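You operate a simulated robot arm through the tools that you are given. There is no shell and no other tool. Be economical: measure what you need, move in short steps, check, and stop when the job is done.

The job below is to be done with a simulated robot arm. You get a single attempt, and the scene is never put back.

## Task
Pour some honey over the oats and stir it in with the wooden spoon.
Fine: jar and spoon go back where they were; the other mixing bowls stay as they are.

The check looks at the end state, three seconds after you hand in, the way a careful person would. Anything else that was tipped, shoved, dropped, spilled or broken makes it a failure.

## Robot
A 7-joint arm with a two-finger parallel gripper, fixed in place. Base frame: the origin is at the foot of the arm, x ahead of it, y to its left, z up. Lengths are in m, angles in degrees, forces in N, time in s.
With the tool pointing down near the work surface it reaches from about 0.1 to 0.68 m from the base axis. Its first joint turns from -166.0 to 166.0 degrees. Payload 3.91 kg.
The TCP is the grasp point between the finger pads, 0.03 m short of the fingertips. In the tool frame z runs along the fingers and y along their closing line. Largest opening 0.11 m; finger width 0.02, thickness 0.01; the body of the gripper, 0.048 by 0.112 m, starts 0.055 m behind the TCP.
Orientation is that of the tool frame in the base frame, as a unit quaternion [w, x, y, z]. With the fingers straight down and closing along the base's y, the tool's x points along the base's -x, its y along +y and its z along -z.

## Interface
- The arm moves only by the tool apply_moves. Its argument "targets" is a list of rows, each a list of 3 entries, a list of its own where there are three numbers: the shift along the base's x, y, z in units of 20 mm (1.0 is 20 mm), then the turn, a rotation vector about the base's x, y, z in units of 5 degrees (1.0 is 5 degrees), then the opening in per cent of the stroke, from 0 (shut) to 100 (fully open). In form: [[[x, y, z], [wx, wy, wz], grip], ...]. A call has 1 to 10 rows; each row shifts and turns the commanded pose from where the row before left it. A call with a number of a shift or a turn outside -1 to 1 is refused whole. Each row takes 0.2 s and may step no farther than 0.05 m and 8.6 degrees from the row before; otherwise, or with a gripper value out of range, the whole call is refused. Where a pose cannot be reached the arm comes as near as it can. A force on the tool above 40 N (or 10 N above the force at the start of the call, whichever is more), or a blocked arm, ends the call early, and 0.2 s more pass. Each finger travels about 0.153 m/s and halts on what it meets, pressing with about 23 N; the grip force reading is that of the motor and also rises with nothing between the fingers. The clock runs only during rows and for 0.2 s after the last one: add rows that do not move to give the fingers time. The reply holds the time, the measured pose of the TCP, the force on the tool along the base axes, the opening and the grip force, in the units named above and with some noise.
- Cameras (640 x 400 px; columns grow to the right, rows downward): "scene" is fixed at [0.0496, 0.4989, 1.4904]; the picture's right is [-0.12, -0.99, 0.00], its down [-0.72, 0.09, -0.69] and it looks along [0.68, -0.08, -0.73] (base axes); focal length 214 px, centre (320, 200). "wrist" rides on the gripper at [-0.036, 0, -0.057] in the tool frame; the picture's right is [0.00, -1.00, 0.00], its down [0.97, 0.00, -0.24] and it looks along [0.24, 0.00, 0.97] (tool axes); focal length 218 px, centre (320, 200). There is no depth. A picture from a camera that has moved, and an enlarged one, comes with that camera's place and axes in the base frame and with its lens.
- capture(camera): a new picture of that camera. It takes no simulated time.
- lift_body(by): slides the trunk up (or, below 0, down) by that many m; the arm rides with it, the base frame stays. It gives what a move gives, with no picture.
- zoom(camera, box): a new picture of the part [left, top, right, bottom] of that camera's present view, enlarged. It takes no simulated time.
- job_done(): hands the job in; it is judged then, once.

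Work in short steps. Places have to be worked out from the pictures, the camera data and where the tool is seen: move nearer, look again, correct. Check each grasp and each placing, and mend what went wrong. You have 120 turns and 64 pictures in all, those below and enlarged ones among them. Open the gripper and draw the arm clear of the work before you hand the job in, unless the task says otherwise; then end with one line.

The tools are called after ">>>" as a command line: name --argument value ..., lists and objects as JSON in quotes. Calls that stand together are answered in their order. apply_moves: Moves the arm, as the interface text tells. Its arguments: {"type":"object","properties":{"targets":{"type":"array","items":{"type":"array"}}},"required":["targets"]} The other tools are called the same way: lift_body (by) slides the trunk up or down; capture (camera) takes a picture; zoom (camera, box) takes an enlarged picture of a part of a camera's view; job_done () hands the job in.

At the start:

```text
clock: 0.0
tcp_pos: [0.3448, 0.2254, 1.3492]
tcp_rot: [-0.001, -0.001, 1.0, 0.0]
ft_force: [0.4, 0.1, -0.3]
grip_width: 0.11
grip_force: 0.1
trunk travel left (down, up): [-0.575, 0.035]
```

scene: 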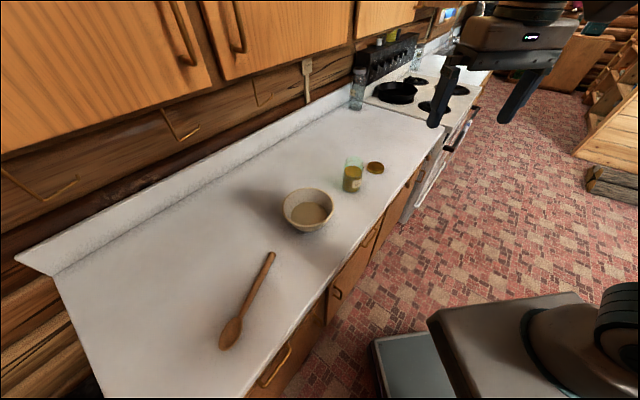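
wrist: 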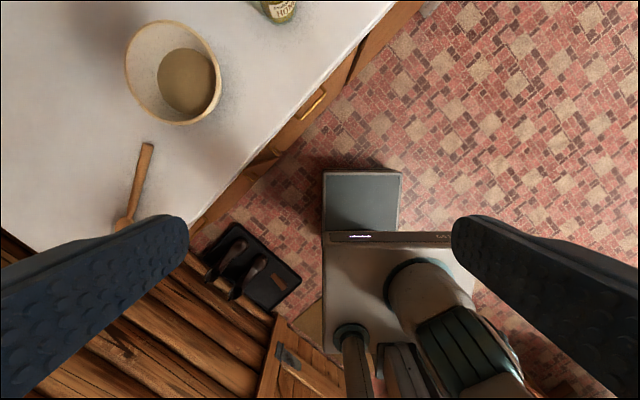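

The two views put the counter near z≈0.90, the bowl near (0.51, 0.49), the spoon near (0.3, 0.64) and the jar near (0.63, 0.31). I'll zoom in for detail before moving.

>>> zoom --camera "scene" --box '[260, 130, 420, 240]'

>>> zoom --camera "scene" --box '[190, 230, 310, 370]'

```text
3.64 times, centred on (340, 185) of scene
camera zoom: at [0.0496, 0.4989, 1.4904], right [-0.12, -0.99, 0.0], down [-0.72, 0.09, -0.69], along [0.68, -0.08, -0.73], focal length 780 px, centre (247, 254)
```

zoom: 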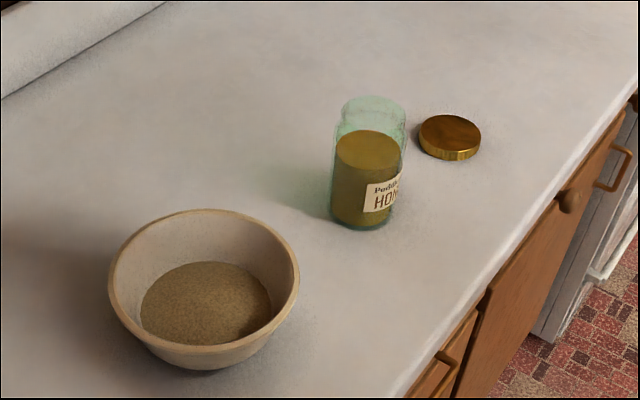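

```text
2.86 times, centred on (250, 300) of scene
camera zoom: at [0.0496, 0.4989, 1.4904], right [-0.12, -0.99, 0.0], down [-0.72, 0.09, -0.69], along [0.68, -0.08, -0.73], focal length 613 px, centre (520, -86)
```

zoom: 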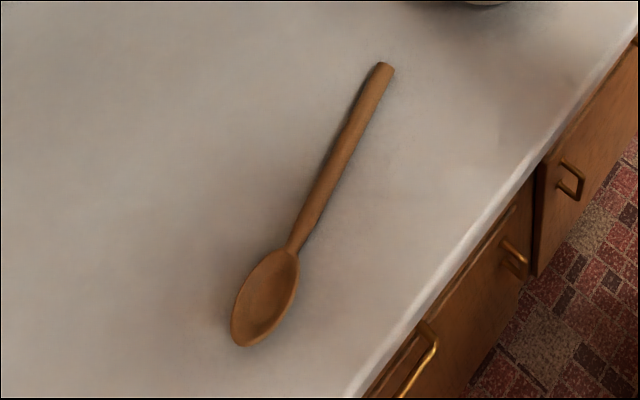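

The jar is already open and about 60% full, with its lid beside it. I'll yaw the tool toward the counter and start pitching it toward horizontal while staying high.

>>> apply_moves --targets '[[[0.5, 0, 0], [0, 0, 1], 100], [[0.5, 0, 0], [0, 0, 1], 100], [[0.5, 0, 0], [0, 0, 1], 100], [[0.5, 0, 0], [0, 0, 1], 100], [[0.5, 0, 0], [0, 0, 1], 100], [[0.5, 0, 0], [0, 0, 1], 100], [[0.5, 0, 0], [0, 0, 1], 100], [[0.5, 0, 0], [0, 0, 1], 100], [[0.5, 0, 0], [0.643, -0.766, 0], 100], [[0.5, 0, 0], [0.643, -0.766, 0], 100]]'

```text
clock: 2.2
tcp_pos: [0.4439, 0.2265, 1.3492]
tcp_rot: [0.081, -0.343, 0.935, 0.03]
ft_force: [0.3, 0.2, 1.0]
grip_width: 0.11
grip_force: 0.0
trunk travel left (down, up): [-0.575, 0.035]
```

Motion follows the commands, so I'll keep pitching while moving out and down.

>>> apply_moves --targets '[[[0.4, 0, -0.6], [0.643, -0.766, 0], 100], [[0.4, 0, -0.6], [0.643, -0.766, 0], 100], [[0.4, 0, -0.6], [0.643, -0.766, 0], 100], [[0.4, 0, -0.6], [0.643, -0.766, 0], 100], [[0.4, 0, -0.6], [0.643, -0.766, 0], 100], [[0.4, 0, -0.6], [0.643, -0.766, 0], 100], [[0.4, 0, -0.6], [0.643, -0.766, 0], 100], [[0.4, 0, -0.6], [0.643, -0.766, 0], 100], [[0.4, 0, -0.6], [0.643, -0.766, 0], 100], [[0.4, 0, -0.6], [0.643, -0.766, 0], 100]]'

>>> capture --camera "wrist"

>>> capture --camera "scene"

```text
clock: 4.4
tcp_pos: [0.5244, 0.2249, 1.2288]
tcp_rot: [0.468, -0.297, 0.815, 0.17]
ft_force: [0.1, -0.2, -0.5]
grip_width: 0.1099
grip_force: 0.1
trunk travel left (down, up): [-0.575, 0.035]
```

```text
59 pictures are left
camera wrist: at [0.501, 0.2056, 1.2892], right [0.64, -0.76, 0.0], down [-0.53, -0.45, -0.72], along [0.55, 0.46, -0.7], focal length 218 px, centre (320, 200)
```

wrist: 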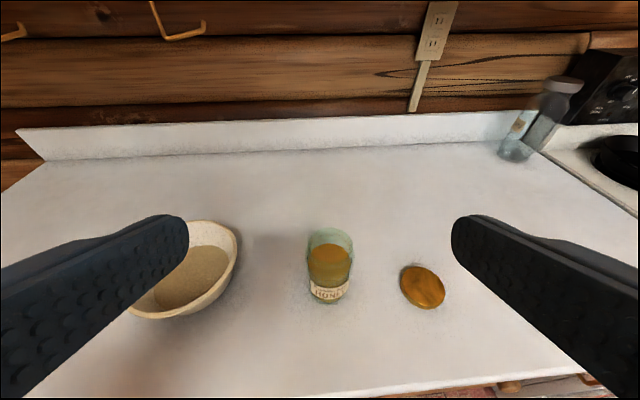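

```text
58 pictures are left
```

scene: 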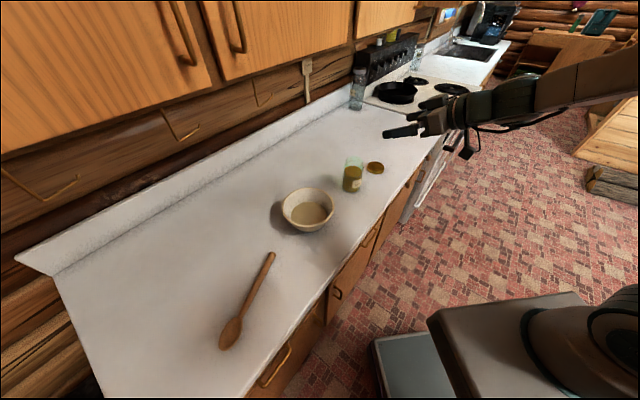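

The wrist view confirms the jar at about (0.642, 0.302), with its rim near z≈1.045. I'll pitch 15° more and come straight down to a standoff in front of it.

>>> apply_moves --targets '[[[0.1, -0.1, -0.9], [0.643, -0.766, 0], 100], [[0.1, -0.1, -0.9], [0.643, -0.766, 0], 100], [[0.1, -0.1, -0.9], [0.643, -0.766, 0], 100], [[0.1, -0.1, -1], [0, 0, 0], 100], [[0, -0.1, -1], [0, 0, 0], 100], [[0, -0.1, -1], [0, 0, 0], 100], [[0, 0, -1], [0, 0, 0], 100], [[0, 0, -1], [0, 0, 0], 100], [[0, 0, -1], [0, 0, 0], 100], [[0, 0, -1], [0, 0, 0], 100]]'

>>> capture --camera "wrist"

>>> capture --camera "scene"

```text
clock: 6.6
tcp_pos: [0.5336, 0.2143, 1.035]
tcp_rot: [0.571, -0.272, 0.746, 0.207]
ft_force: [0.3, 0.0, 0.1]
grip_width: 0.1101
grip_force: 0.0
trunk travel left (down, up): [-0.575, 0.035]
```

```text
57 pictures are left
camera wrist: at [0.4997, 0.1847, 1.0851], right [0.64, -0.76, 0.0], down [-0.37, -0.31, -0.87], along [0.67, 0.56, -0.49], focal length 218 px, centre (320, 200)
```

wrist: 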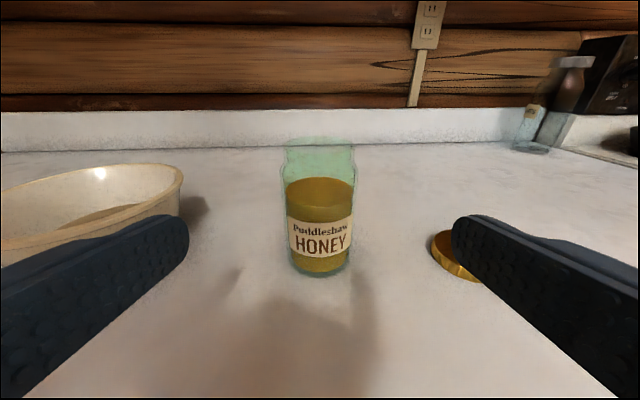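

```text
56 pictures are left
```

scene: 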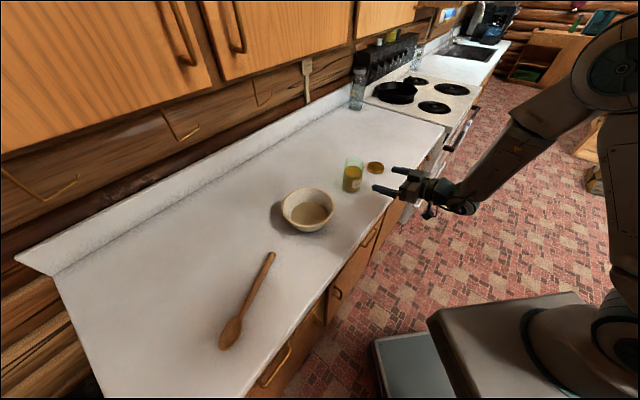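

The jar is centred in the gripper's view and clear of the bowl and lid. I'll lower to mid-jar height, then advance part way along the tool direction.

>>> apply_moves --targets '[[[0, 0, -1], [0, 0, 0], 100], [[0, 0, -1], [0, 0, 0], 100], [[0, 0, -1], [0, 0, 0], 100], [[0.766, 0.643, 0], [0, 0, 0], 100], [[0.766, 0.643, 0], [0, 0, 0], 100], [[0.766, 0.643, 0], [0, 0, 0], 100], [[0.766, 0.643, 0], [0, 0, 0], 100]]'

>>> capture --camera "wrist"

>>> capture --camera "scene"

```text
clock: 8.2
tcp_pos: [0.5918, 0.2651, 0.973]
tcp_rot: [0.57, -0.273, 0.746, 0.209]
ft_force: [-0.6, 0.0, -0.9]
grip_width: 0.1101
grip_force: 0.1
trunk travel left (down, up): [-0.575, 0.035]
```

```text
55 pictures are left
camera wrist: at [0.5583, 0.2367, 1.0239], right [0.64, -0.76, 0.0], down [-0.37, -0.31, -0.87], along [0.67, 0.56, -0.49], focal length 218 px, centre (320, 200)
```

wrist: 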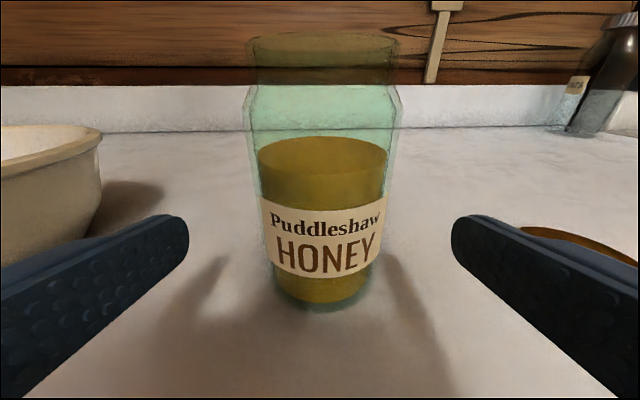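

```text
54 pictures are left
```

scene: 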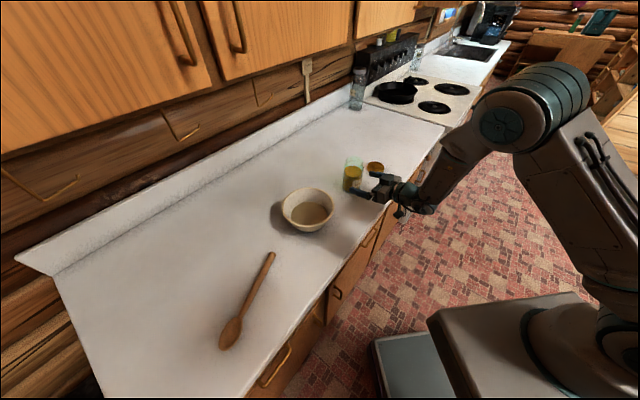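

The jar centre is about 0.05 ahead of the TCP. I'll advance 0.042 and close on it.

>>> apply_moves --targets '[[[0.766, 0.643, -0.05], [0, 0, 0], 100], [[0.766, 0.643, -0.05], [0, 0, 0], 100], [[0.1, 0.08, 0], [0, 0, 0], 100], [[0, 0, 0], [0, 0, 0], 80], [[0, 0, 0], [0, 0, 0], 60], [[0, 0, 0], [0, 0, 0], 40], [[0, 0, 0], [0, 0, 0], 40]]'

>>> capture --camera "wrist"

```text
clock: 9.8
tcp_pos: [0.626, 0.2919, 0.9721]
tcp_rot: [0.572, -0.272, 0.746, 0.208]
ft_force: [3.0, -0.6, 0.0]
grip_width: 0.0699
grip_force: 22.7
trunk travel left (down, up): [-0.575, 0.035]
```

```text
53 pictures are left
camera wrist: at [0.591, 0.2633, 1.0224], right [0.64, -0.76, 0.0], down [-0.37, -0.31, -0.87], along [0.67, 0.56, -0.49], focal length 218 px, centre (320, 200)
```

wrist: 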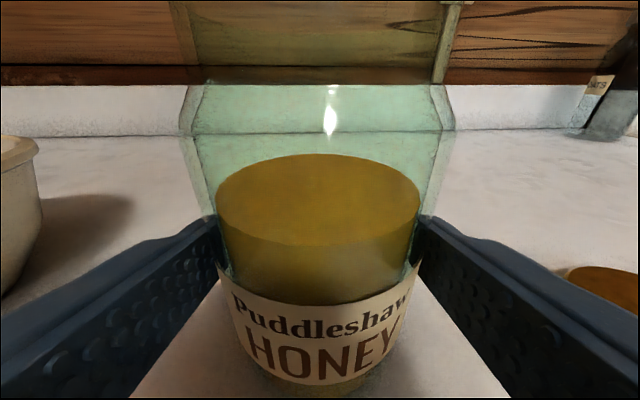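

The jar is held at 0.070 m width. The return pose is TCP (0.626, 0.292, 0.972), and I'll lift 0.16 m straight up and check.

>>> apply_moves --targets '[[[0, 0, 0.5], [0, 0, 0], 40], [[0, 0, 1], [0, 0, 0], 40], [[0, 0, 1], [0, 0, 0], 40], [[0, 0, 1], [0, 0, 0], 40], [[0, 0, 1], [0, 0, 0], 40], [[0, 0, 1], [0, 0, 0], 40], [[0, 0, 1], [0, 0, 0], 40], [[0, 0, 1], [0, 0, 0], 40], [[0, 0, 0.5], [0, 0, 0], 40]]'

>>> capture --camera "wrist"

>>> capture --camera "scene"

```text
clock: 11.8
tcp_pos: [0.6255, 0.2937, 1.1322]
tcp_rot: [0.571, -0.272, 0.747, 0.207]
ft_force: [0.1, -0.2, -6.1]
grip_width: 0.0702
grip_force: 23.2
trunk travel left (down, up): [-0.575, 0.035]
```

```text
52 pictures are left
camera wrist: at [0.5916, 0.2645, 1.1824], right [0.64, -0.76, 0.0], down [-0.37, -0.31, -0.87], along [0.67, 0.56, -0.49], focal length 218 px, centre (320, 200)
```

wrist: 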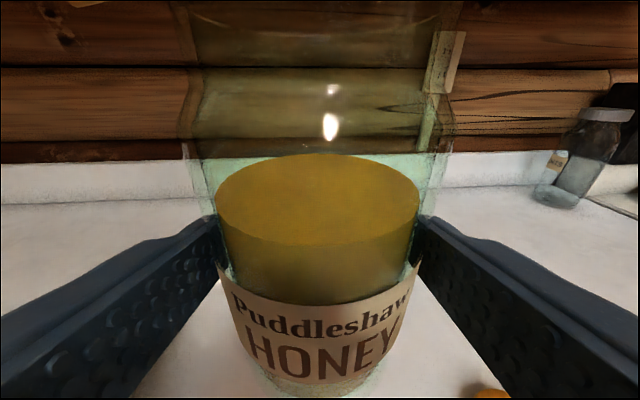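

```text
51 pictures are left
```

scene: 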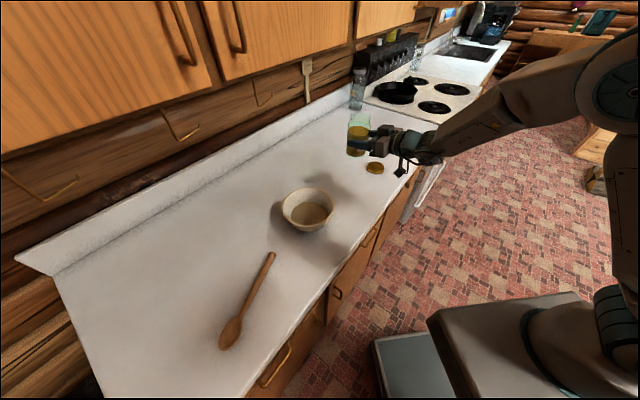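

The jar is secure at about 0.6 kg. I'll carry it upright to the right side of the bowl, so that tipping it left puts the mouth over the bowl centre near (0.502, 0.487).

>>> apply_moves --targets '[[[-0.578, 0.881, 0], [0, 0, 0], 40], [[-0.578, 0.881, 0], [0, 0, 0], 40], [[-0.578, 0.881, 0], [0, 0, 0], 40], [[-0.578, 0.881, 0], [0, 0, 0], 40], [[-0.578, 0.881, 0], [0, 0, 0], 40], [[-0.578, 0.881, 0], [0, 0, 0], 40], [[-0.578, 0.881, 0], [0, 0, 0], 40], [[-0.578, 0.881, 0], [0, 0, 0], 40]]'

>>> capture --camera "wrist"

>>> capture --camera "scene"

```text
clock: 13.6
tcp_pos: [0.5357, 0.436, 1.1356]
tcp_rot: [0.57, -0.274, 0.746, 0.209]
ft_force: [-0.5, 0.1, -5.9]
grip_width: 0.0697
grip_force: 23.4
trunk travel left (down, up): [-0.575, 0.035]
```

```text
50 pictures are left
camera wrist: at [0.4999, 0.4068, 1.1845], right [0.65, -0.76, 0.0], down [-0.37, -0.31, -0.87], along [0.67, 0.56, -0.49], focal length 218 px, centre (320, 200)
```

wrist: 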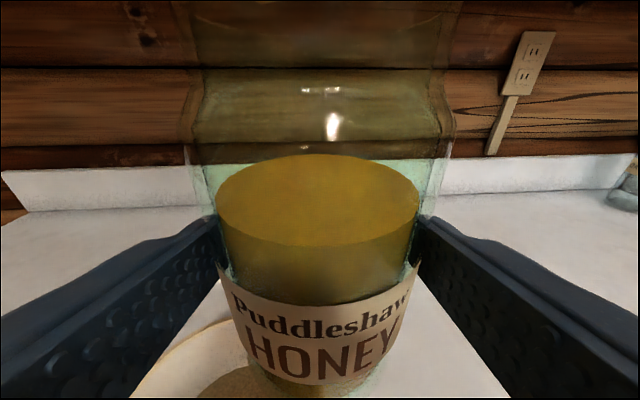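

```text
49 pictures are left
```

scene: 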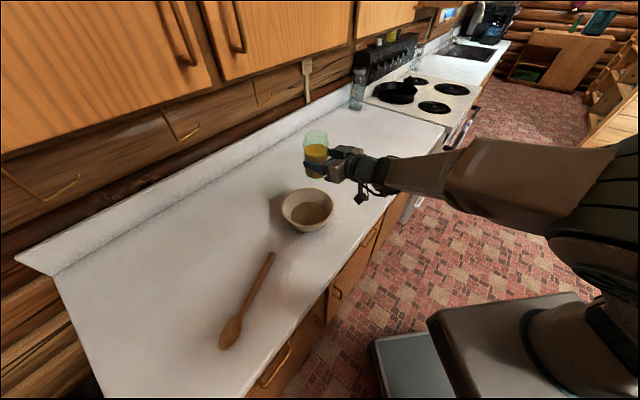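

Everything is in place, so I'll tip the jar left by 50°, just below the expected flow angle, and look.

>>> apply_moves --targets '[[[0, 0, 0], [-0.766, -0.643, 0], 40], [[0, 0, 0], [-0.766, -0.643, 0], 40], [[0, 0, 0], [-0.766, -0.643, 0], 40], [[0, 0, 0], [-0.766, -0.643, 0], 40], [[0, 0, 0], [-0.766, -0.643, 0], 40], [[0, 0, 0], [-0.766, -0.643, 0], 40], [[0, 0, 0], [-0.766, -0.643, 0], 40], [[0, 0, 0], [-0.766, -0.643, 0], 40], [[0, 0, 0], [-0.766, -0.643, 0], 40], [[0, 0, 0], [-0.766, -0.643, 0], 40]]'

>>> capture --camera "wrist"

>>> zoom --camera "scene" --box '[260, 110, 420, 240]'

```text
clock: 15.8
tcp_pos: [0.533, 0.4353, 1.1326]
tcp_rot: [0.631, -0.489, 0.588, -0.128]
ft_force: [0.2, 0.1, -5.4]
grip_width: 0.0698
grip_force: 22.7
trunk travel left (down, up): [-0.575, 0.035]
```

```text
48 pictures are left
camera wrist: at [0.4743, 0.4354, 1.1654], right [0.42, -0.49, 0.77], down [0.06, -0.83, -0.56], along [0.91, 0.28, -0.31], focal length 218 px, centre (320, 200)
```

wrist: 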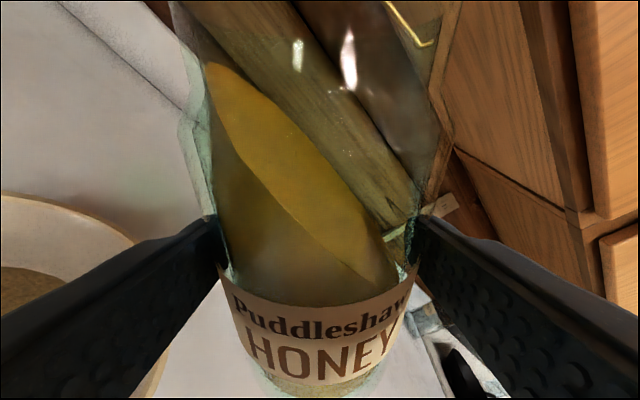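

```text
3.08 times, centred on (340, 175) of scene
camera zoom: at [0.0496, 0.4989, 1.4904], right [-0.12, -0.99, 0.0], down [-0.72, 0.09, -0.69], along [0.68, -0.08, -0.73], focal length 660 px, centre (258, 277)
```

zoom: 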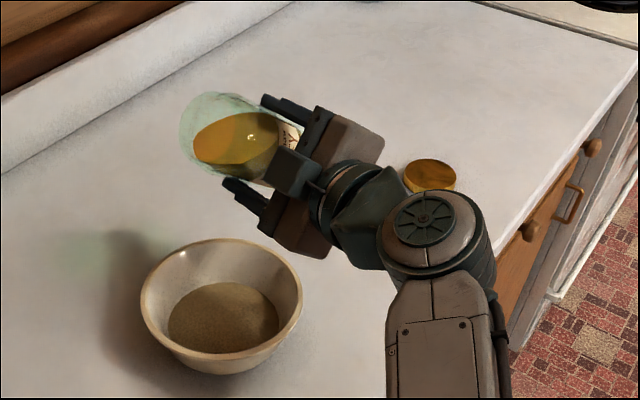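

The honey surface levels inside the jar like a liquid and the mouth is over the bowl. I'll lower 3 cm and tip 15° more, to 65°.

>>> apply_moves --targets '[[[0, 0, -0.75], [0, 0, 0], 40], [[0, 0, -0.75], [0, 0, 0], 40], [[0, 0, 0], [-0.766, -0.643, 0], 40], [[0, 0, 0], [-0.766, -0.643, 0], 40], [[0, 0, 0], [-0.766, -0.643, 0], 40], [[0, 0, 0], [0, 0, 0], 40]]'

>>> zoom --camera "scene" --box '[260, 120, 380, 240]'

>>> capture --camera "wrist"

```text
clock: 17.2
tcp_pos: [0.5342, 0.4344, 1.1022]
tcp_rot: [0.627, -0.537, 0.517, -0.225]
ft_force: [-0.3, -0.1, -5.3]
grip_width: 0.07
grip_force: 23.4
trunk travel left (down, up): [-0.575, 0.035]
```

```text
3.33 times, centred on (320, 180) of scene
camera zoom: at [0.0496, 0.4989, 1.4904], right [-0.12, -0.99, 0.0], down [-0.72, 0.09, -0.69], along [0.68, -0.08, -0.73], focal length 715 px, centre (320, 267)
```

zoom: 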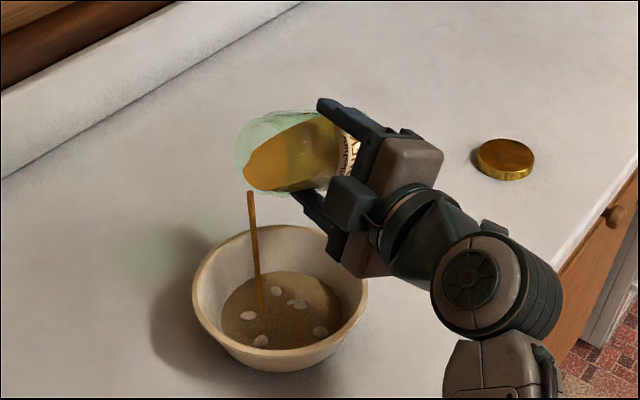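

```text
45 pictures are left
camera wrist: at [0.4695, 0.44, 1.1238], right [0.27, -0.32, 0.91], down [0.14, -0.92, -0.37], along [0.95, 0.23, -0.21], focal length 218 px, centre (320, 200)
```

wrist: 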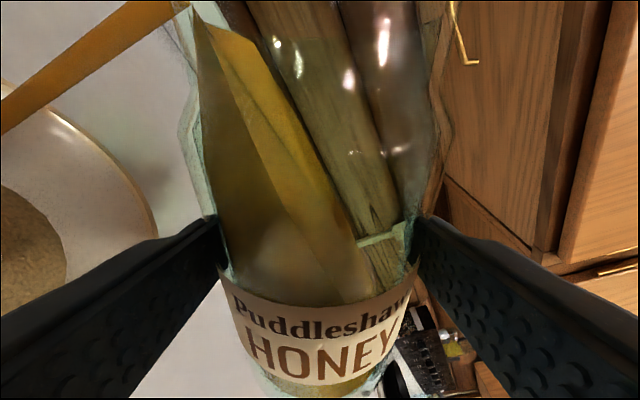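

Honey is streaming onto the oats inside the bowl. I'll hold about a second, then check.

>>> apply_moves --targets '[[[0, -0.3, 0], [0, 0, 0], 40], [[0, 0, 0], [0, 0, 0], 40], [[0, 0, 0], [0, 0, 0], 40], [[0, 0, 0], [0, 0, 0], 40], [[0, 0, 0], [0, 0, 0], 40]]'

>>> zoom --camera "scene" --box '[260, 120, 380, 240]'

```text
clock: 18.4
tcp_pos: [0.5336, 0.4281, 1.1027]
tcp_rot: [0.627, -0.537, 0.518, -0.226]
ft_force: [-0.4, 0.0, -5.1]
grip_width: 0.0698
grip_force: 22.7
trunk travel left (down, up): [-0.575, 0.035]
```

```text
3.33 times, centred on (320, 180) of scene
camera zoom: at [0.0496, 0.4989, 1.4904], right [-0.12, -0.99, 0.0], down [-0.72, 0.09, -0.69], along [0.68, -0.08, -0.73], focal length 715 px, centre (320, 267)
```

zoom: 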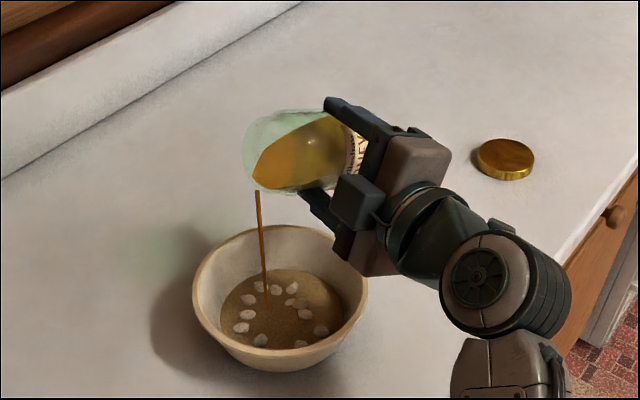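

About 90 g has gone in, based on the weight reading and the thinning stream, and all of it landed in the bowl. I'll bring the jar upright again while still over the bowl.

>>> apply_moves --targets '[[[0, 0, 0], [0.766, 0.643, 0], 40], [[0, 0, 0], [0.766, 0.643, 0], 40], [[0, 0, 0], [0.766, 0.643, 0], 40], [[0, 0, 0], [0.766, 0.643, 0], 40], [[0, 0, 0.1], [0.766, 0.643, 0], 40], [[0, 0, 0.2], [0.766, 0.643, 0], 40], [[0, 0, 0.4], [0.766, 0.643, 0], 40], [[0, 0, 0.4], [0.766, 0.643, 0], 40], [[0, 0, 0.4], [0.766, 0.643, 0], 40], [[0, 0, 0.4], [0.766, 0.643, 0], 40]]'

>>> zoom --camera "scene" --box '[260, 120, 380, 240]'

```text
clock: 20.6
tcp_pos: [0.5356, 0.4279, 1.1403]
tcp_rot: [0.601, -0.343, 0.713, 0.108]
ft_force: [-0.7, 0.3, -5.3]
grip_width: 0.07
grip_force: 23.0
trunk travel left (down, up): [-0.575, 0.035]
```

```text
3.33 times, centred on (320, 180) of scene
camera zoom: at [0.0496, 0.4989, 1.4904], right [-0.12, -0.99, 0.0], down [-0.72, 0.09, -0.69], along [0.68, -0.08, -0.73], focal length 715 px, centre (320, 267)
```

zoom: 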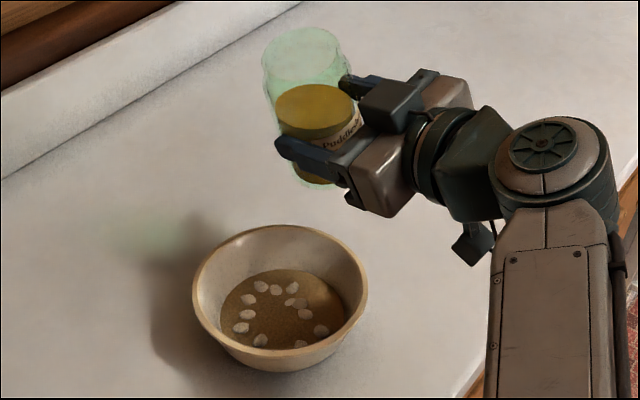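

The pour is clean and the counter is dry. I'll finish uprighting the jar and carry it back above its spot.

>>> apply_moves --targets '[[[0.1, 0, 0], [0.766, 0.643, 0], 40], [[0, 0, 0], [0.766, 0.643, 0], 40], [[0, 0, 0], [0.766, 0.643, 0], 40], [[0.63, -0.96, 0], [0, 0, 0], 40], [[0.63, -0.96, 0], [0, 0, 0], 40], [[0.63, -0.96, 0], [0, 0, 0], 40], [[0.63, -0.96, 0], [0, 0, 0], 40], [[0.63, -0.96, 0], [0, 0, 0], 40], [[0.63, -0.96, 0], [0, 0, 0], 40], [[0.63, -0.96, 0], [0, 0, 0], 40]]'

```text
clock: 22.8
tcp_pos: [0.6238, 0.2941, 1.1428]
tcp_rot: [0.571, -0.272, 0.746, 0.208]
ft_force: [0.1, -0.4, -5.2]
grip_width: 0.07
grip_force: 23.0
trunk travel left (down, up): [-0.575, 0.035]
```

The jar is back over its spot with its original orientation. I'll lower it close to the counter.

>>> apply_moves --targets '[[[0.1, -0.1, -1], [0, 0, 0], 40], [[0, 0, -1], [0, 0, 0], 40], [[0, 0, -1], [0, 0, 0], 40], [[0, 0, -1], [0, 0, 0], 40], [[0, 0, -1], [0, 0, 0], 40], [[0, 0, -1], [0, 0, 0], 40], [[0, 0, -1], [0, 0, 0], 40], [[0, 0, -1], [0, 0, 0], 40], [[0, 0, 0], [0, 0, 0], 40]]'

```text
clock: 24.8
tcp_pos: [0.6258, 0.2921, 0.9808]
tcp_rot: [0.571, -0.272, 0.746, 0.208]
ft_force: [-0.5, 0.2, -4.9]
grip_width: 0.0699
grip_force: 23.0
trunk travel left (down, up): [-0.575, 0.035]
```

It is about 9 mm above its resting height, so I'll settle it gently while watching the force.

>>> apply_moves --targets '[[[0, 0, -0.15], [0, 0, 0], 40], [[0, 0, -0.15], [0, 0, 0], 40], [[0, 0, -0.1], [0, 0, 0], 40], [[0, 0, 0], [0, 0, 0], 40]]'

```text
clock: 25.8
tcp_pos: [0.6252, 0.2916, 0.9741]
tcp_rot: [0.571, -0.273, 0.746, 0.208]
ft_force: [0.5, -0.7, -1.2]
grip_width: 0.0697
grip_force: 22.5
trunk travel left (down, up): [-0.575, 0.035]
```

The tool force dropped from about -5 to -1 N, so the jar is resting on the counter. A hair lower, then I'll open and back straight off.

>>> apply_moves --targets '[[[0, 0, -0.05], [0, 0, 0], 40], [[0, 0, 0], [0, 0, 0], 70], [[0, 0, 0], [0, 0, 0], 100], [[0, 0, 0], [0, 0, 0], 100], [[-0.766, -0.643, 0], [0, 0, 0], 100], [[-0.766, -0.643, 0], [0, 0, 0], 100], [[-0.766, -0.643, 0], [0, 0, 0], 100], [[-0.766, -0.643, 0], [0, 0, 0], 100], [[-0.766, -0.643, 0], [0, 0, 0], 100], [[-0.766, -0.643, 0], [0, 0, 0], 100]]'

>>> capture --camera "wrist"

```text
clock: 28.0
tcp_pos: [0.5337, 0.2144, 0.9726]
tcp_rot: [0.571, -0.272, 0.746, 0.208]
ft_force: [-0.5, 0.1, 0.4]
grip_width: 0.11
grip_force: 0.1
trunk travel left (down, up): [-0.575, 0.035]
```

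```text
42 pictures are left
camera wrist: at [0.499, 0.1865, 1.0227], right [0.64, -0.76, 0.0], down [-0.37, -0.31, -0.87], along [0.67, 0.56, -0.49], focal length 218 px, centre (320, 200)
```

wrist: 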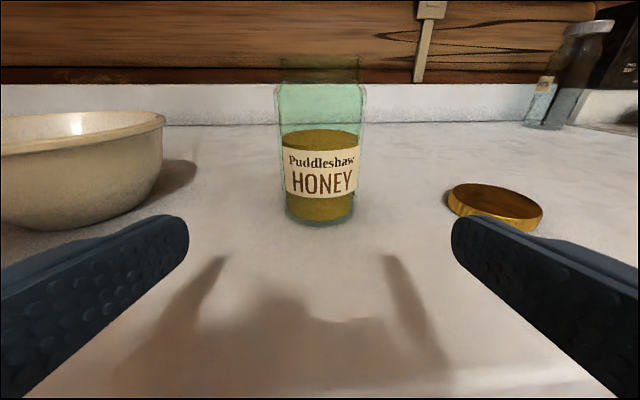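

The jar is upright in its spot and the counter is clean. Next is the spoon, so I'll rise while turning the tool back toward straight down.

>>> apply_moves --targets '[[[-0.5, 0, 1], [0, 0, 0], 60], [[-0.5, 0, 1], [-0.643, 0.766, 0], 60], [[-0.5, 0, 1], [-0.643, 0.766, 0], 60], [[-0.5, 0, 1], [-0.643, 0.766, 0], 60], [[-0.5, 0.3, 1], [-0.643, 0.766, 0], 60], [[-0.5, 0.5, 1], [-0.643, 0.766, 0], 60], [[-0.5, 0.5, 1], [-0.643, 0.766, 0], 60], [[-0.5, 0.5, 1], [-0.643, 0.766, 0], 60], [[-0.5, 0.5, 1], [-0.643, 0.766, 0], 60], [[-0.5, 0.5, 1], [-0.643, 0.766, 0], 60]]'

>>> apply_moves --targets '[[[-0.5, 0.7, 0], [-0.643, 0.766, 0], 60], [[-0.5, 0.7, 0], [-0.643, 0.766, 0], 60], [[-0.5, 0.7, 0], [-0.643, 0.766, 0], 60], [[-0.5, 0.7, 0], [-0.643, 0.766, 0], 60], [[-0.5, 0.7, 0], [-0.643, 0.766, 0], 60], [[-0.4, 0.7, 0], [-0.643, 0.766, 0], 60], [[0, 0.7, 0], [0, 0, -1], 60], [[0, 0.7, 0], [0, 0, -1], 60], [[0, 0.7, 0], [0, 0, -1], 60], [[0, 0.7, 0], [0, 0, -1], 60]]'

```text
clock: 30.2
tcp_pos: [0.4374, 0.2679, 1.1588]
tcp_rot: [0.243, -0.332, 0.907, 0.091]
ft_force: [-0.1, 0.0, 0.4]
grip_width: 0.0659
grip_force: 0.0
out of reach, approached as far as the arm can: row 8, 9
trunk travel left (down, up): [-0.575, 0.035]
```

```text
clock: 32.4
tcp_pos: [0.3788, 0.4071, 1.159]
tcp_rot: [-0.001, -0.173, 0.985, 0.001]
ft_force: [-0.4, -0.7, -1.3]
grip_width: 0.0663
grip_force: 0.1
trunk travel left (down, up): [-0.575, 0.035]
```

The tool points down with about 20° of yaw. I'll yaw 45° more so the fingers close across the handle, and move closer to the spoon.

>>> apply_moves --targets '[[[-0.2, 0.7, 0], [0, 0, -1], 60], [[-0.2, 0.7, 0], [0, 0, -1], 60], [[-0.2, 0.7, 0], [0, 0, -1], 60], [[-0.2, 0.7, 0], [0, 0, -1], 60], [[-0.2, 0.7, 0], [0, 0, -1], 60], [[-0.2, 0.7, 0], [0, 0, -1], 60], [[-0.2, 0.7, 0], [0, 0, -1], 60], [[-0.2, 0.7, 0], [0, 0, -1], 60], [[-0.2, 0.7, 0], [0, 0, -1], 60]]'

>>> capture --camera "wrist"

>>> capture --camera "scene"

```text
clock: 34.4
tcp_pos: [0.3424, 0.5332, 1.1589]
tcp_rot: [-0.001, 0.218, 0.976, 0.0]
ft_force: [-0.3, 1.0, 0.0]
grip_width: 0.0659
grip_force: 0.1
trunk travel left (down, up): [-0.575, 0.035]
```

```text
41 pictures are left
camera wrist: at [0.3761, 0.5189, 1.2165], right [-0.42, -0.91, 0.0], down [-0.88, 0.41, 0.24], along [-0.22, 0.1, -0.97], focal length 218 px, centre (320, 200)
```

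wrist: 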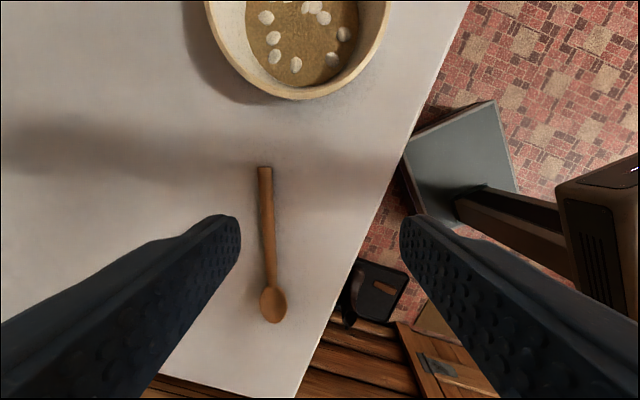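

```text
40 pictures are left
```

scene: 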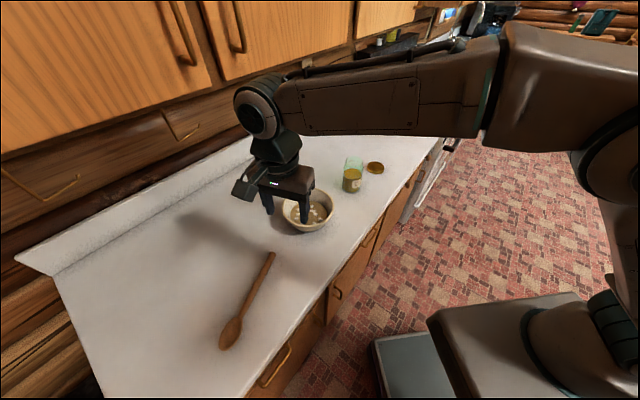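

Both views agree: the handle end is at (0.383, 0.602) and the spoon tip near (0.155, 0.71). I'll move above the grip point at about (0.333, 0.626) and descend part way.

>>> apply_moves --targets '[[[-0.09, 0.93, 0], [0, 0, 0], 60], [[-0.09, 0.93, 0], [0, 0, 0], 60], [[-0.09, 0.93, 0], [0, 0, 0], 60], [[-0.09, 0.93, -0.5], [0, 0, 0], 60], [[-0.09, 0.93, -0.5], [0, 0, 0], 60], [[0, 0, -1], [0, 0, 0], 60], [[0, 0, -1], [0, 0, 0], 60], [[0, 0, -1], [0, 0, 0], 60], [[0, 0, -1], [0, 0, 0], 60]]'

>>> capture --camera "wrist"

```text
clock: 36.4
tcp_pos: [0.3354, 0.6276, 1.0584]
tcp_rot: [0.0, 0.216, 0.976, 0.002]
ft_force: [1.0, -0.2, 0.5]
grip_width: 0.0664
grip_force: 0.1
trunk travel left (down, up): [-0.575, 0.035]
```

```text
39 pictures are left
camera wrist: at [0.3684, 0.6128, 1.1166], right [-0.42, -0.91, 0.0], down [-0.88, 0.41, 0.24], along [-0.22, 0.1, -0.97], focal length 218 px, centre (320, 200)
```

wrist: 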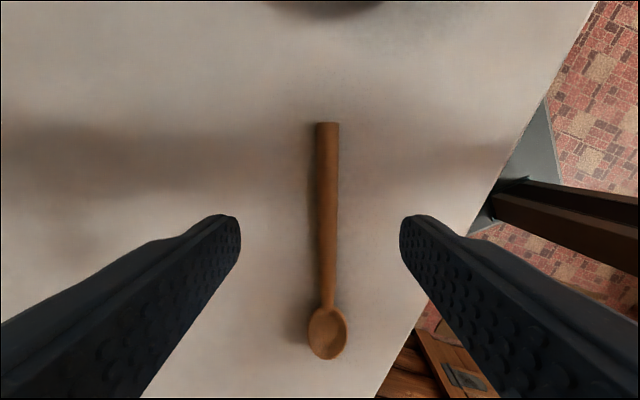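

Reach is fine here. The handle is about 6 mm nearer the base, so I'll correct for that and descend to z≈0.96.

>>> apply_moves --targets '[[[-0.1, -0.3, -1], [0, 0, 0], 60], [[0, 0, -1], [0, 0, 0], 60], [[0, 0, -1], [0, 0, 0], 60], [[0, 0, -1], [0, 0, 0], 60], [[0, 0, -0.8], [0, 0, 0], 60], [[0, 0, 0], [0, 0, 0], 60]]'

>>> capture --camera "wrist"

>>> capture --camera "scene"

```text
clock: 37.8
tcp_pos: [0.3307, 0.6197, 0.9623]
tcp_rot: [0.0, 0.216, 0.976, 0.001]
ft_force: [-0.1, -0.6, -0.2]
grip_width: 0.0658
grip_force: 0.1
trunk travel left (down, up): [-0.575, 0.035]
```

```text
38 pictures are left
camera wrist: at [0.3648, 0.6055, 1.0199], right [-0.42, -0.91, 0.0], down [-0.88, 0.41, 0.24], along [-0.22, 0.1, -0.97], focal length 218 px, centre (320, 200)
```

wrist: 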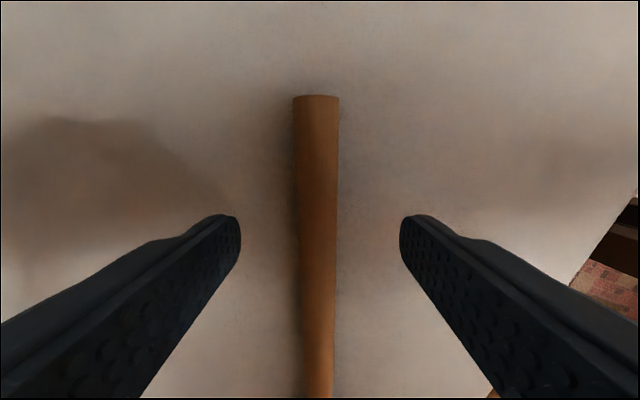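

```text
37 pictures are left
```

scene: 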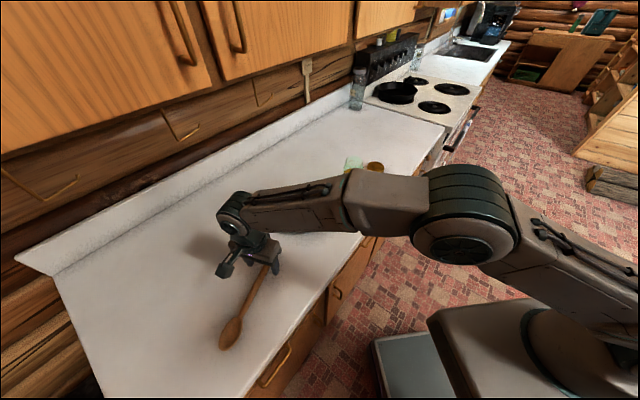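

The handle is centred between the fingers and about 2 cm thick. I'll go down slowly to bring the pads around it, watching the force.

>>> apply_moves --targets '[[[0, 0, -0.5], [0, 0, 0], 60], [[0, 0, -0.5], [0, 0, 0], 60], [[0, 0, -0.25], [0, 0, 0], 60], [[0, 0, 0], [0, 0, 0], 60]]'

>>> capture --camera "wrist"

```text
clock: 38.8
tcp_pos: [0.3313, 0.6217, 0.9399]
tcp_rot: [0.0, 0.216, 0.976, 0.003]
ft_force: [-0.6, -0.6, 5.9]
grip_width: 0.0663
grip_force: 0.0
trunk travel left (down, up): [-0.575, 0.035]
```

```text
36 pictures are left
camera wrist: at [0.3647, 0.6066, 0.9973], right [-0.42, -0.91, 0.0], down [-0.88, 0.41, 0.24], along [-0.22, 0.11, -0.97], focal length 218 px, centre (320, 200)
```

wrist: 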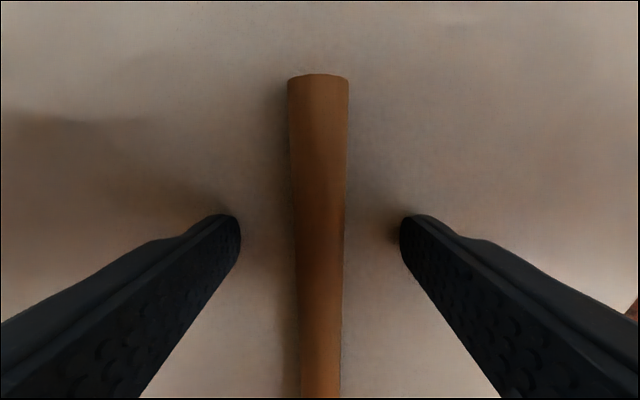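

Upward force of 6 N means the fingertips just touch the counter at z≈0.91. I'll raise 2 mm and close on the handle.

>>> apply_moves --targets '[[[0, 0, 0.1], [0, 0, 0], 60], [[0, 0, 0], [0, 0, 0], 40], [[0, 0, 0], [0, 0, 0], 20], [[0, 0, 0], [0, 0, 0], 5], [[0, 0, 0], [0, 0, 0], 5]]'

>>> capture --camera "wrist"

```text
clock: 40.0
tcp_pos: [0.332, 0.622, 0.9408]
tcp_rot: [-0.001, 0.217, 0.976, 0.001]
ft_force: [0.7, -0.6, -0.2]
grip_width: 0.0186
grip_force: 22.8
trunk travel left (down, up): [-0.575, 0.035]
```

```text
35 pictures are left
camera wrist: at [0.3651, 0.6065, 0.9982], right [-0.42, -0.91, 0.0], down [-0.88, 0.41, 0.24], along [-0.22, 0.1, -0.97], focal length 218 px, centre (320, 200)
```

wrist: 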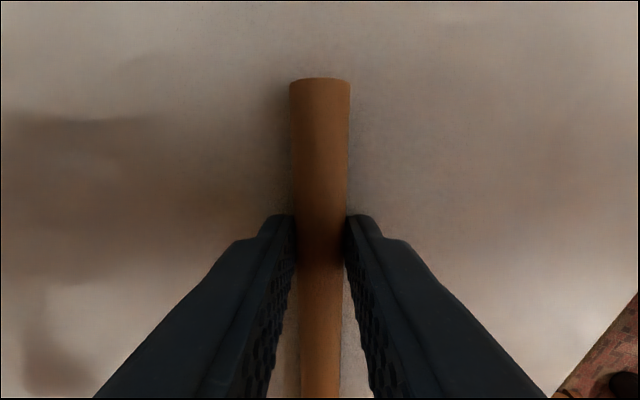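

The handle is gripped at 18.6 mm width, and the return pose is TCP (0.332, 0.622, 0.941). I'll lift it straight up and check the hold.

>>> apply_moves --targets '[[[0, 0, 0.5], [0, 0, 0], 5], [[0, 0, 1], [0, 0, 0], 5], [[0, 0, 1], [0, 0, 0], 5], [[0, 0, 1], [0, 0, 0], 5], [[0, 0, 1], [0, 0, 0], 5], [[0, 0, 1], [0, 0, 0], 5], [[0, 0, 1], [0, 0, 0], 5], [[0, 0, 1], [0, 0, 0], 5], [[0, -0.2, 1], [0, 0, 0], 5], [[0, -0.5, 1], [0, 0, 0], 5]]'

>>> capture --camera "wrist"

>>> capture --camera "scene"

```text
clock: 42.2
tcp_pos: [0.3323, 0.6071, 1.1315]
tcp_rot: [-0.001, 0.216, 0.976, 0.002]
ft_force: [-0.7, -0.1, 0.6]
grip_width: 0.019
grip_force: 22.7
trunk travel left (down, up): [-0.575, 0.035]
```

```text
34 pictures are left
camera wrist: at [0.3663, 0.5922, 1.1879], right [-0.42, -0.91, 0.0], down [-0.88, 0.41, 0.24], along [-0.22, 0.1, -0.97], focal length 218 px, centre (320, 200)
```

wrist: 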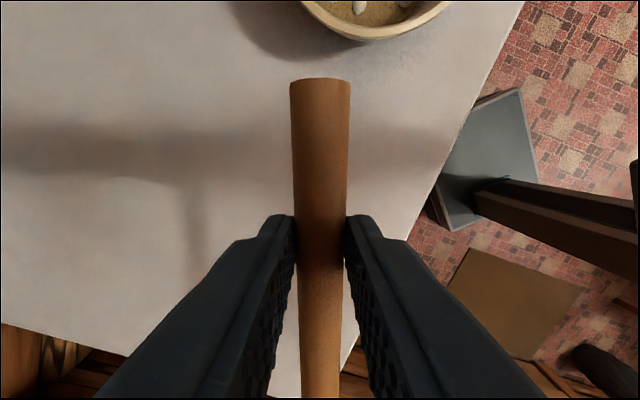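

```text
33 pictures are left
```

scene: 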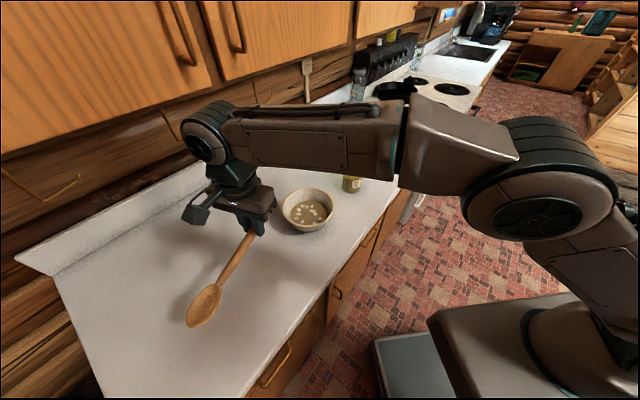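

The spoon is held firmly and level. I'll yaw 50° while rising and easing inward.

>>> apply_moves --targets '[[[0, -0.4, 0.6], [0, 0, 1], 5], [[0, -0.4, 0.6], [0, 0, 1], 5], [[0, -0.4, 0.6], [0, 0, 1], 5], [[0.1, -0.4, 0.6], [0, 0, 1], 5], [[0.1, -0.4, 0.6], [0, 0, 1], 5], [[0.1, -0.4, 0.6], [0, 0, 1], 5], [[0.1, -0.4, 0.6], [0, 0, 1], 5], [[0.1, -0.4, 0.6], [0, 0, 1], 5], [[0.1, -0.4, 0.6], [0, 0, 1], 5], [[0.1, -0.4, 0.6], [0, 0, 1], 5]]'

>>> apply_moves --targets '[[[0, 0, 0], [0, 0, 1], 5], [[0, 0, 0], [0, 0, 1], 5], [[0, 0, 0], [0, 0, 1], 5], [[0, 0, 0], [0.643, -0.766, 0], 5], [[0, 0, 0], [0.643, -0.766, 0], 5], [[0, 0, 0], [0.643, -0.766, 0], 5], [[0, 0, 0], [0.643, -0.766, 0], 5], [[0, 0, 0], [0.643, -0.766, 0], 5], [[0, 0, 0], [0.643, -0.766, 0], 5]]'

>>> capture --camera "scene"

```text
clock: 44.4
tcp_pos: [0.3478, 0.5251, 1.2509]
tcp_rot: [-0.001, -0.217, 0.976, 0.002]
ft_force: [0.2, -0.5, 0.4]
grip_width: 0.0186
grip_force: 22.6
trunk travel left (down, up): [-0.575, 0.035]
```

```text
clock: 46.4
tcp_pos: [0.3464, 0.5264, 1.2519]
tcp_rot: [0.242, -0.33, 0.908, 0.09]
ft_force: [0.7, 0.5, -0.3]
grip_width: 0.0187
grip_force: 23.1
trunk travel left (down, up): [-0.575, 0.035]
```

```text
32 pictures are left
```

scene: 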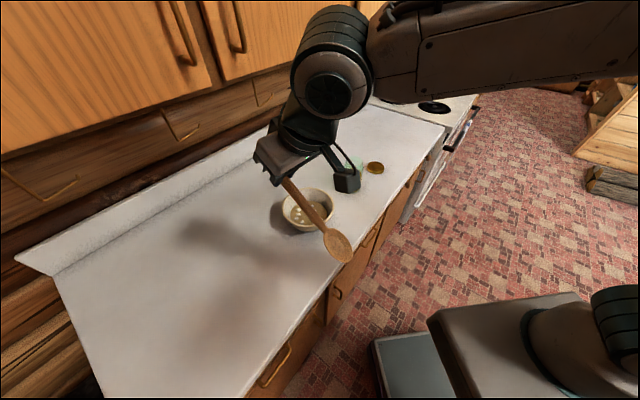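

The spoon is swinging down as intended. I'll pitch another 45° while moving above the bowl, keeping the tip above z≈1.05.

>>> apply_moves --targets '[[[0.9, -0.12, 0.1], [0.643, -0.766, 0], 5], [[0.9, -0.12, 0.1], [0.643, -0.766, 0], 5], [[0.9, -0.12, 0.1], [0.643, -0.766, 0], 5], [[0.9, -0.12, 0.1], [0.643, -0.766, 0], 5], [[0.9, -0.12, 0.1], [0.643, -0.766, 0], 5], [[0.9, -0.12, 0.1], [0.643, -0.766, 0], 5], [[0.9, -0.12, 0.1], [0.643, -0.766, 0], 5], [[0.9, -0.12, 0.1], [0.643, -0.766, 0], 5], [[0.9, -0.12, 0.1], [0.643, -0.766, 0], 5], [[0.4, 0, 0], [0, 0, 0], 5]]'

>>> capture --camera "scene"

>>> capture --camera "wrist"

```text
clock: 48.6
tcp_pos: [0.5036, 0.5051, 1.2658]
tcp_rot: [0.55, -0.272, 0.766, 0.191]
ft_force: [-0.2, -0.1, -0.7]
grip_width: 0.0188
grip_force: 22.7
out of reach, approached as far as the arm can: row 7, 8
trunk travel left (down, up): [-0.575, 0.035]
```

```text
31 pictures are left
```

scene: 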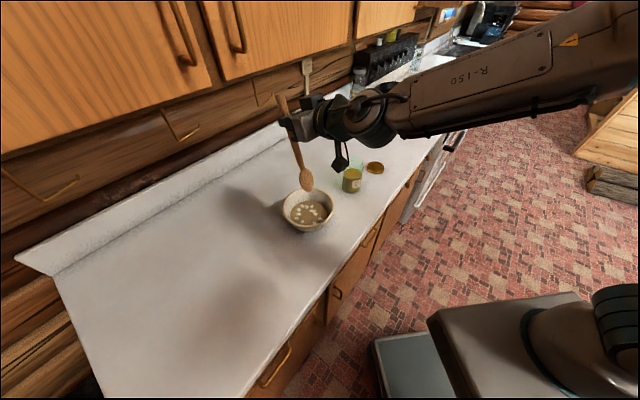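

```text
30 pictures are left
camera wrist: at [0.4721, 0.4794, 1.3185], right [0.63, -0.78, 0.01], down [-0.42, -0.34, -0.84], along [0.66, 0.53, -0.54], focal length 218 px, centre (320, 200)
```

wrist: 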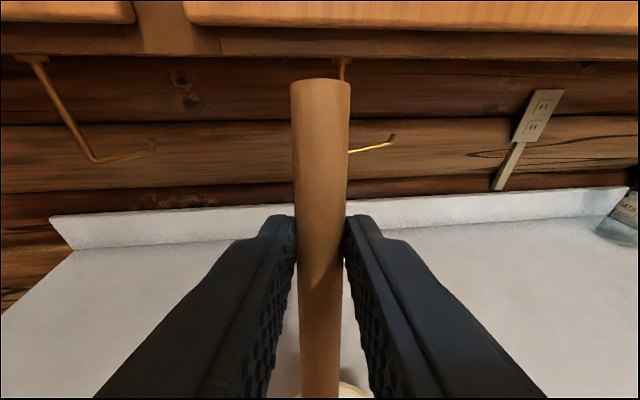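

The tip projects to about (0.477, 0.485, 1.08), so it needs about 2.5 cm more in +x to centre. I'll shift and lower until the tip is just inside the rim.

>>> apply_moves --targets '[[[0.3, 0, -0.6], [0, 0, 0], 5], [[0.3, 0, -0.6], [0, 0, 0], 5], [[0.2, 0, -0.8], [0, 0, 0], 5], [[0, 0, -1], [0, 0, 0], 5], [[0, 0, -1], [0, 0, 0], 5], [[0, 0, 0], [0, 0, 0], 5]]'

>>> zoom --camera "scene" --box '[250, 90, 410, 240]'

```text
clock: 50.0
tcp_pos: [0.5198, 0.5036, 1.1842]
tcp_rot: [0.55, -0.273, 0.766, 0.191]
ft_force: [-0.4, 0.3, -0.6]
grip_width: 0.0187
grip_force: 22.9
trunk travel left (down, up): [-0.575, 0.035]
```

```text
2.67 times, centred on (330, 165) of scene
camera zoom: at [0.0496, 0.4989, 1.4904], right [-0.12, -0.99, 0.0], down [-0.72, 0.09, -0.69], along [0.68, -0.08, -0.73], focal length 572 px, centre (293, 293)
```

zoom: 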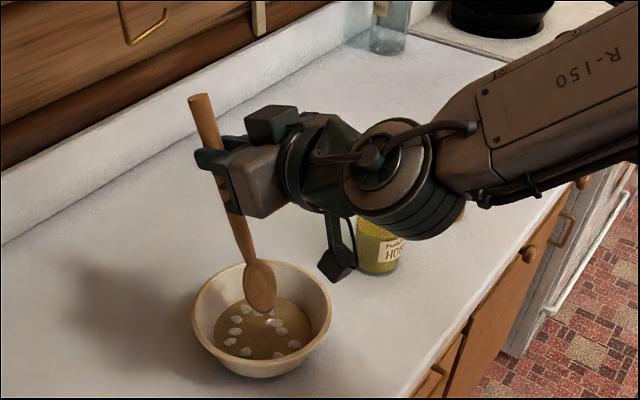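

The tip is over the bowl within about 1 cm. I'll nudge it to centre and lower it into the oats, watching the force.

>>> apply_moves --targets '[[[0.3, 0.15, -0.5], [0, 0, 0], 5], [[0, 0, -0.5], [0, 0, 0], 5], [[0, 0, -0.5], [0, 0, 0], 5], [[0, 0, -0.5], [0, 0, 0], 5], [[0, 0, -0.5], [0, 0, 0], 5], [[0, 0, 0], [0, 0, 0], 5]]'

>>> zoom --camera "scene" --box '[260, 150, 360, 250]'

```text
clock: 51.4
tcp_pos: [0.5276, 0.5076, 1.1365]
tcp_rot: [0.55, -0.273, 0.766, 0.191]
ft_force: [0.5, -0.5, -0.8]
grip_width: 0.0189
grip_force: 22.7
trunk travel left (down, up): [-0.575, 0.035]
```

```text
4.00 times, centred on (310, 200) of scene
camera zoom: at [0.0496, 0.4989, 1.4904], right [-0.12, -0.99, 0.0], down [-0.72, 0.09, -0.69], along [0.68, -0.08, -0.73], focal length 858 px, centre (360, 200)
```

zoom: 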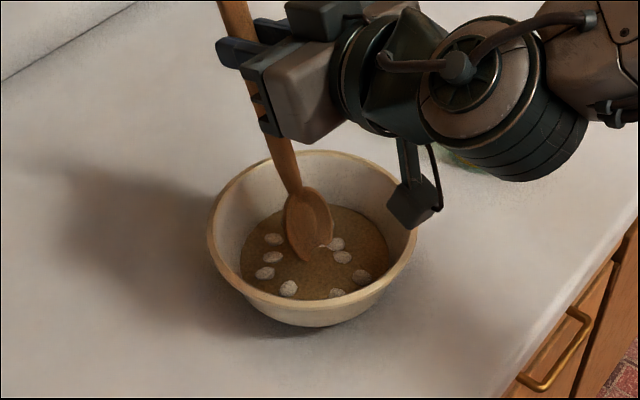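

The tip is at the oats surface and the wrist's hanging box is well above the rim. I'll lower in small steps until the spoon is in the oats.

>>> apply_moves --targets '[[[0, 0, -0.3], [0, 0, 0], 5], [[0, 0, -0.3], [0, 0, 0], 5], [[0, 0, 0], [0, 0, 0], 5]]'

>>> zoom --camera "scene" --box '[260, 150, 360, 250]'

```text
clock: 52.2
tcp_pos: [0.5282, 0.5078, 1.1241]
tcp_rot: [0.55, -0.274, 0.765, 0.192]
ft_force: [-0.3, -0.9, -0.7]
grip_width: 0.0186
grip_force: 23.1
trunk travel left (down, up): [-0.575, 0.035]
```

```text
4.00 times, centred on (310, 200) of scene
camera zoom: at [0.0496, 0.4989, 1.4904], right [-0.12, -0.99, 0.0], down [-0.72, 0.09, -0.69], along [0.68, -0.08, -0.73], focal length 858 px, centre (360, 200)
```

zoom: 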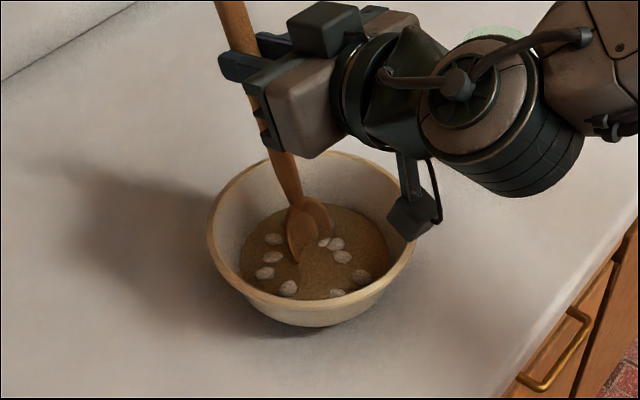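

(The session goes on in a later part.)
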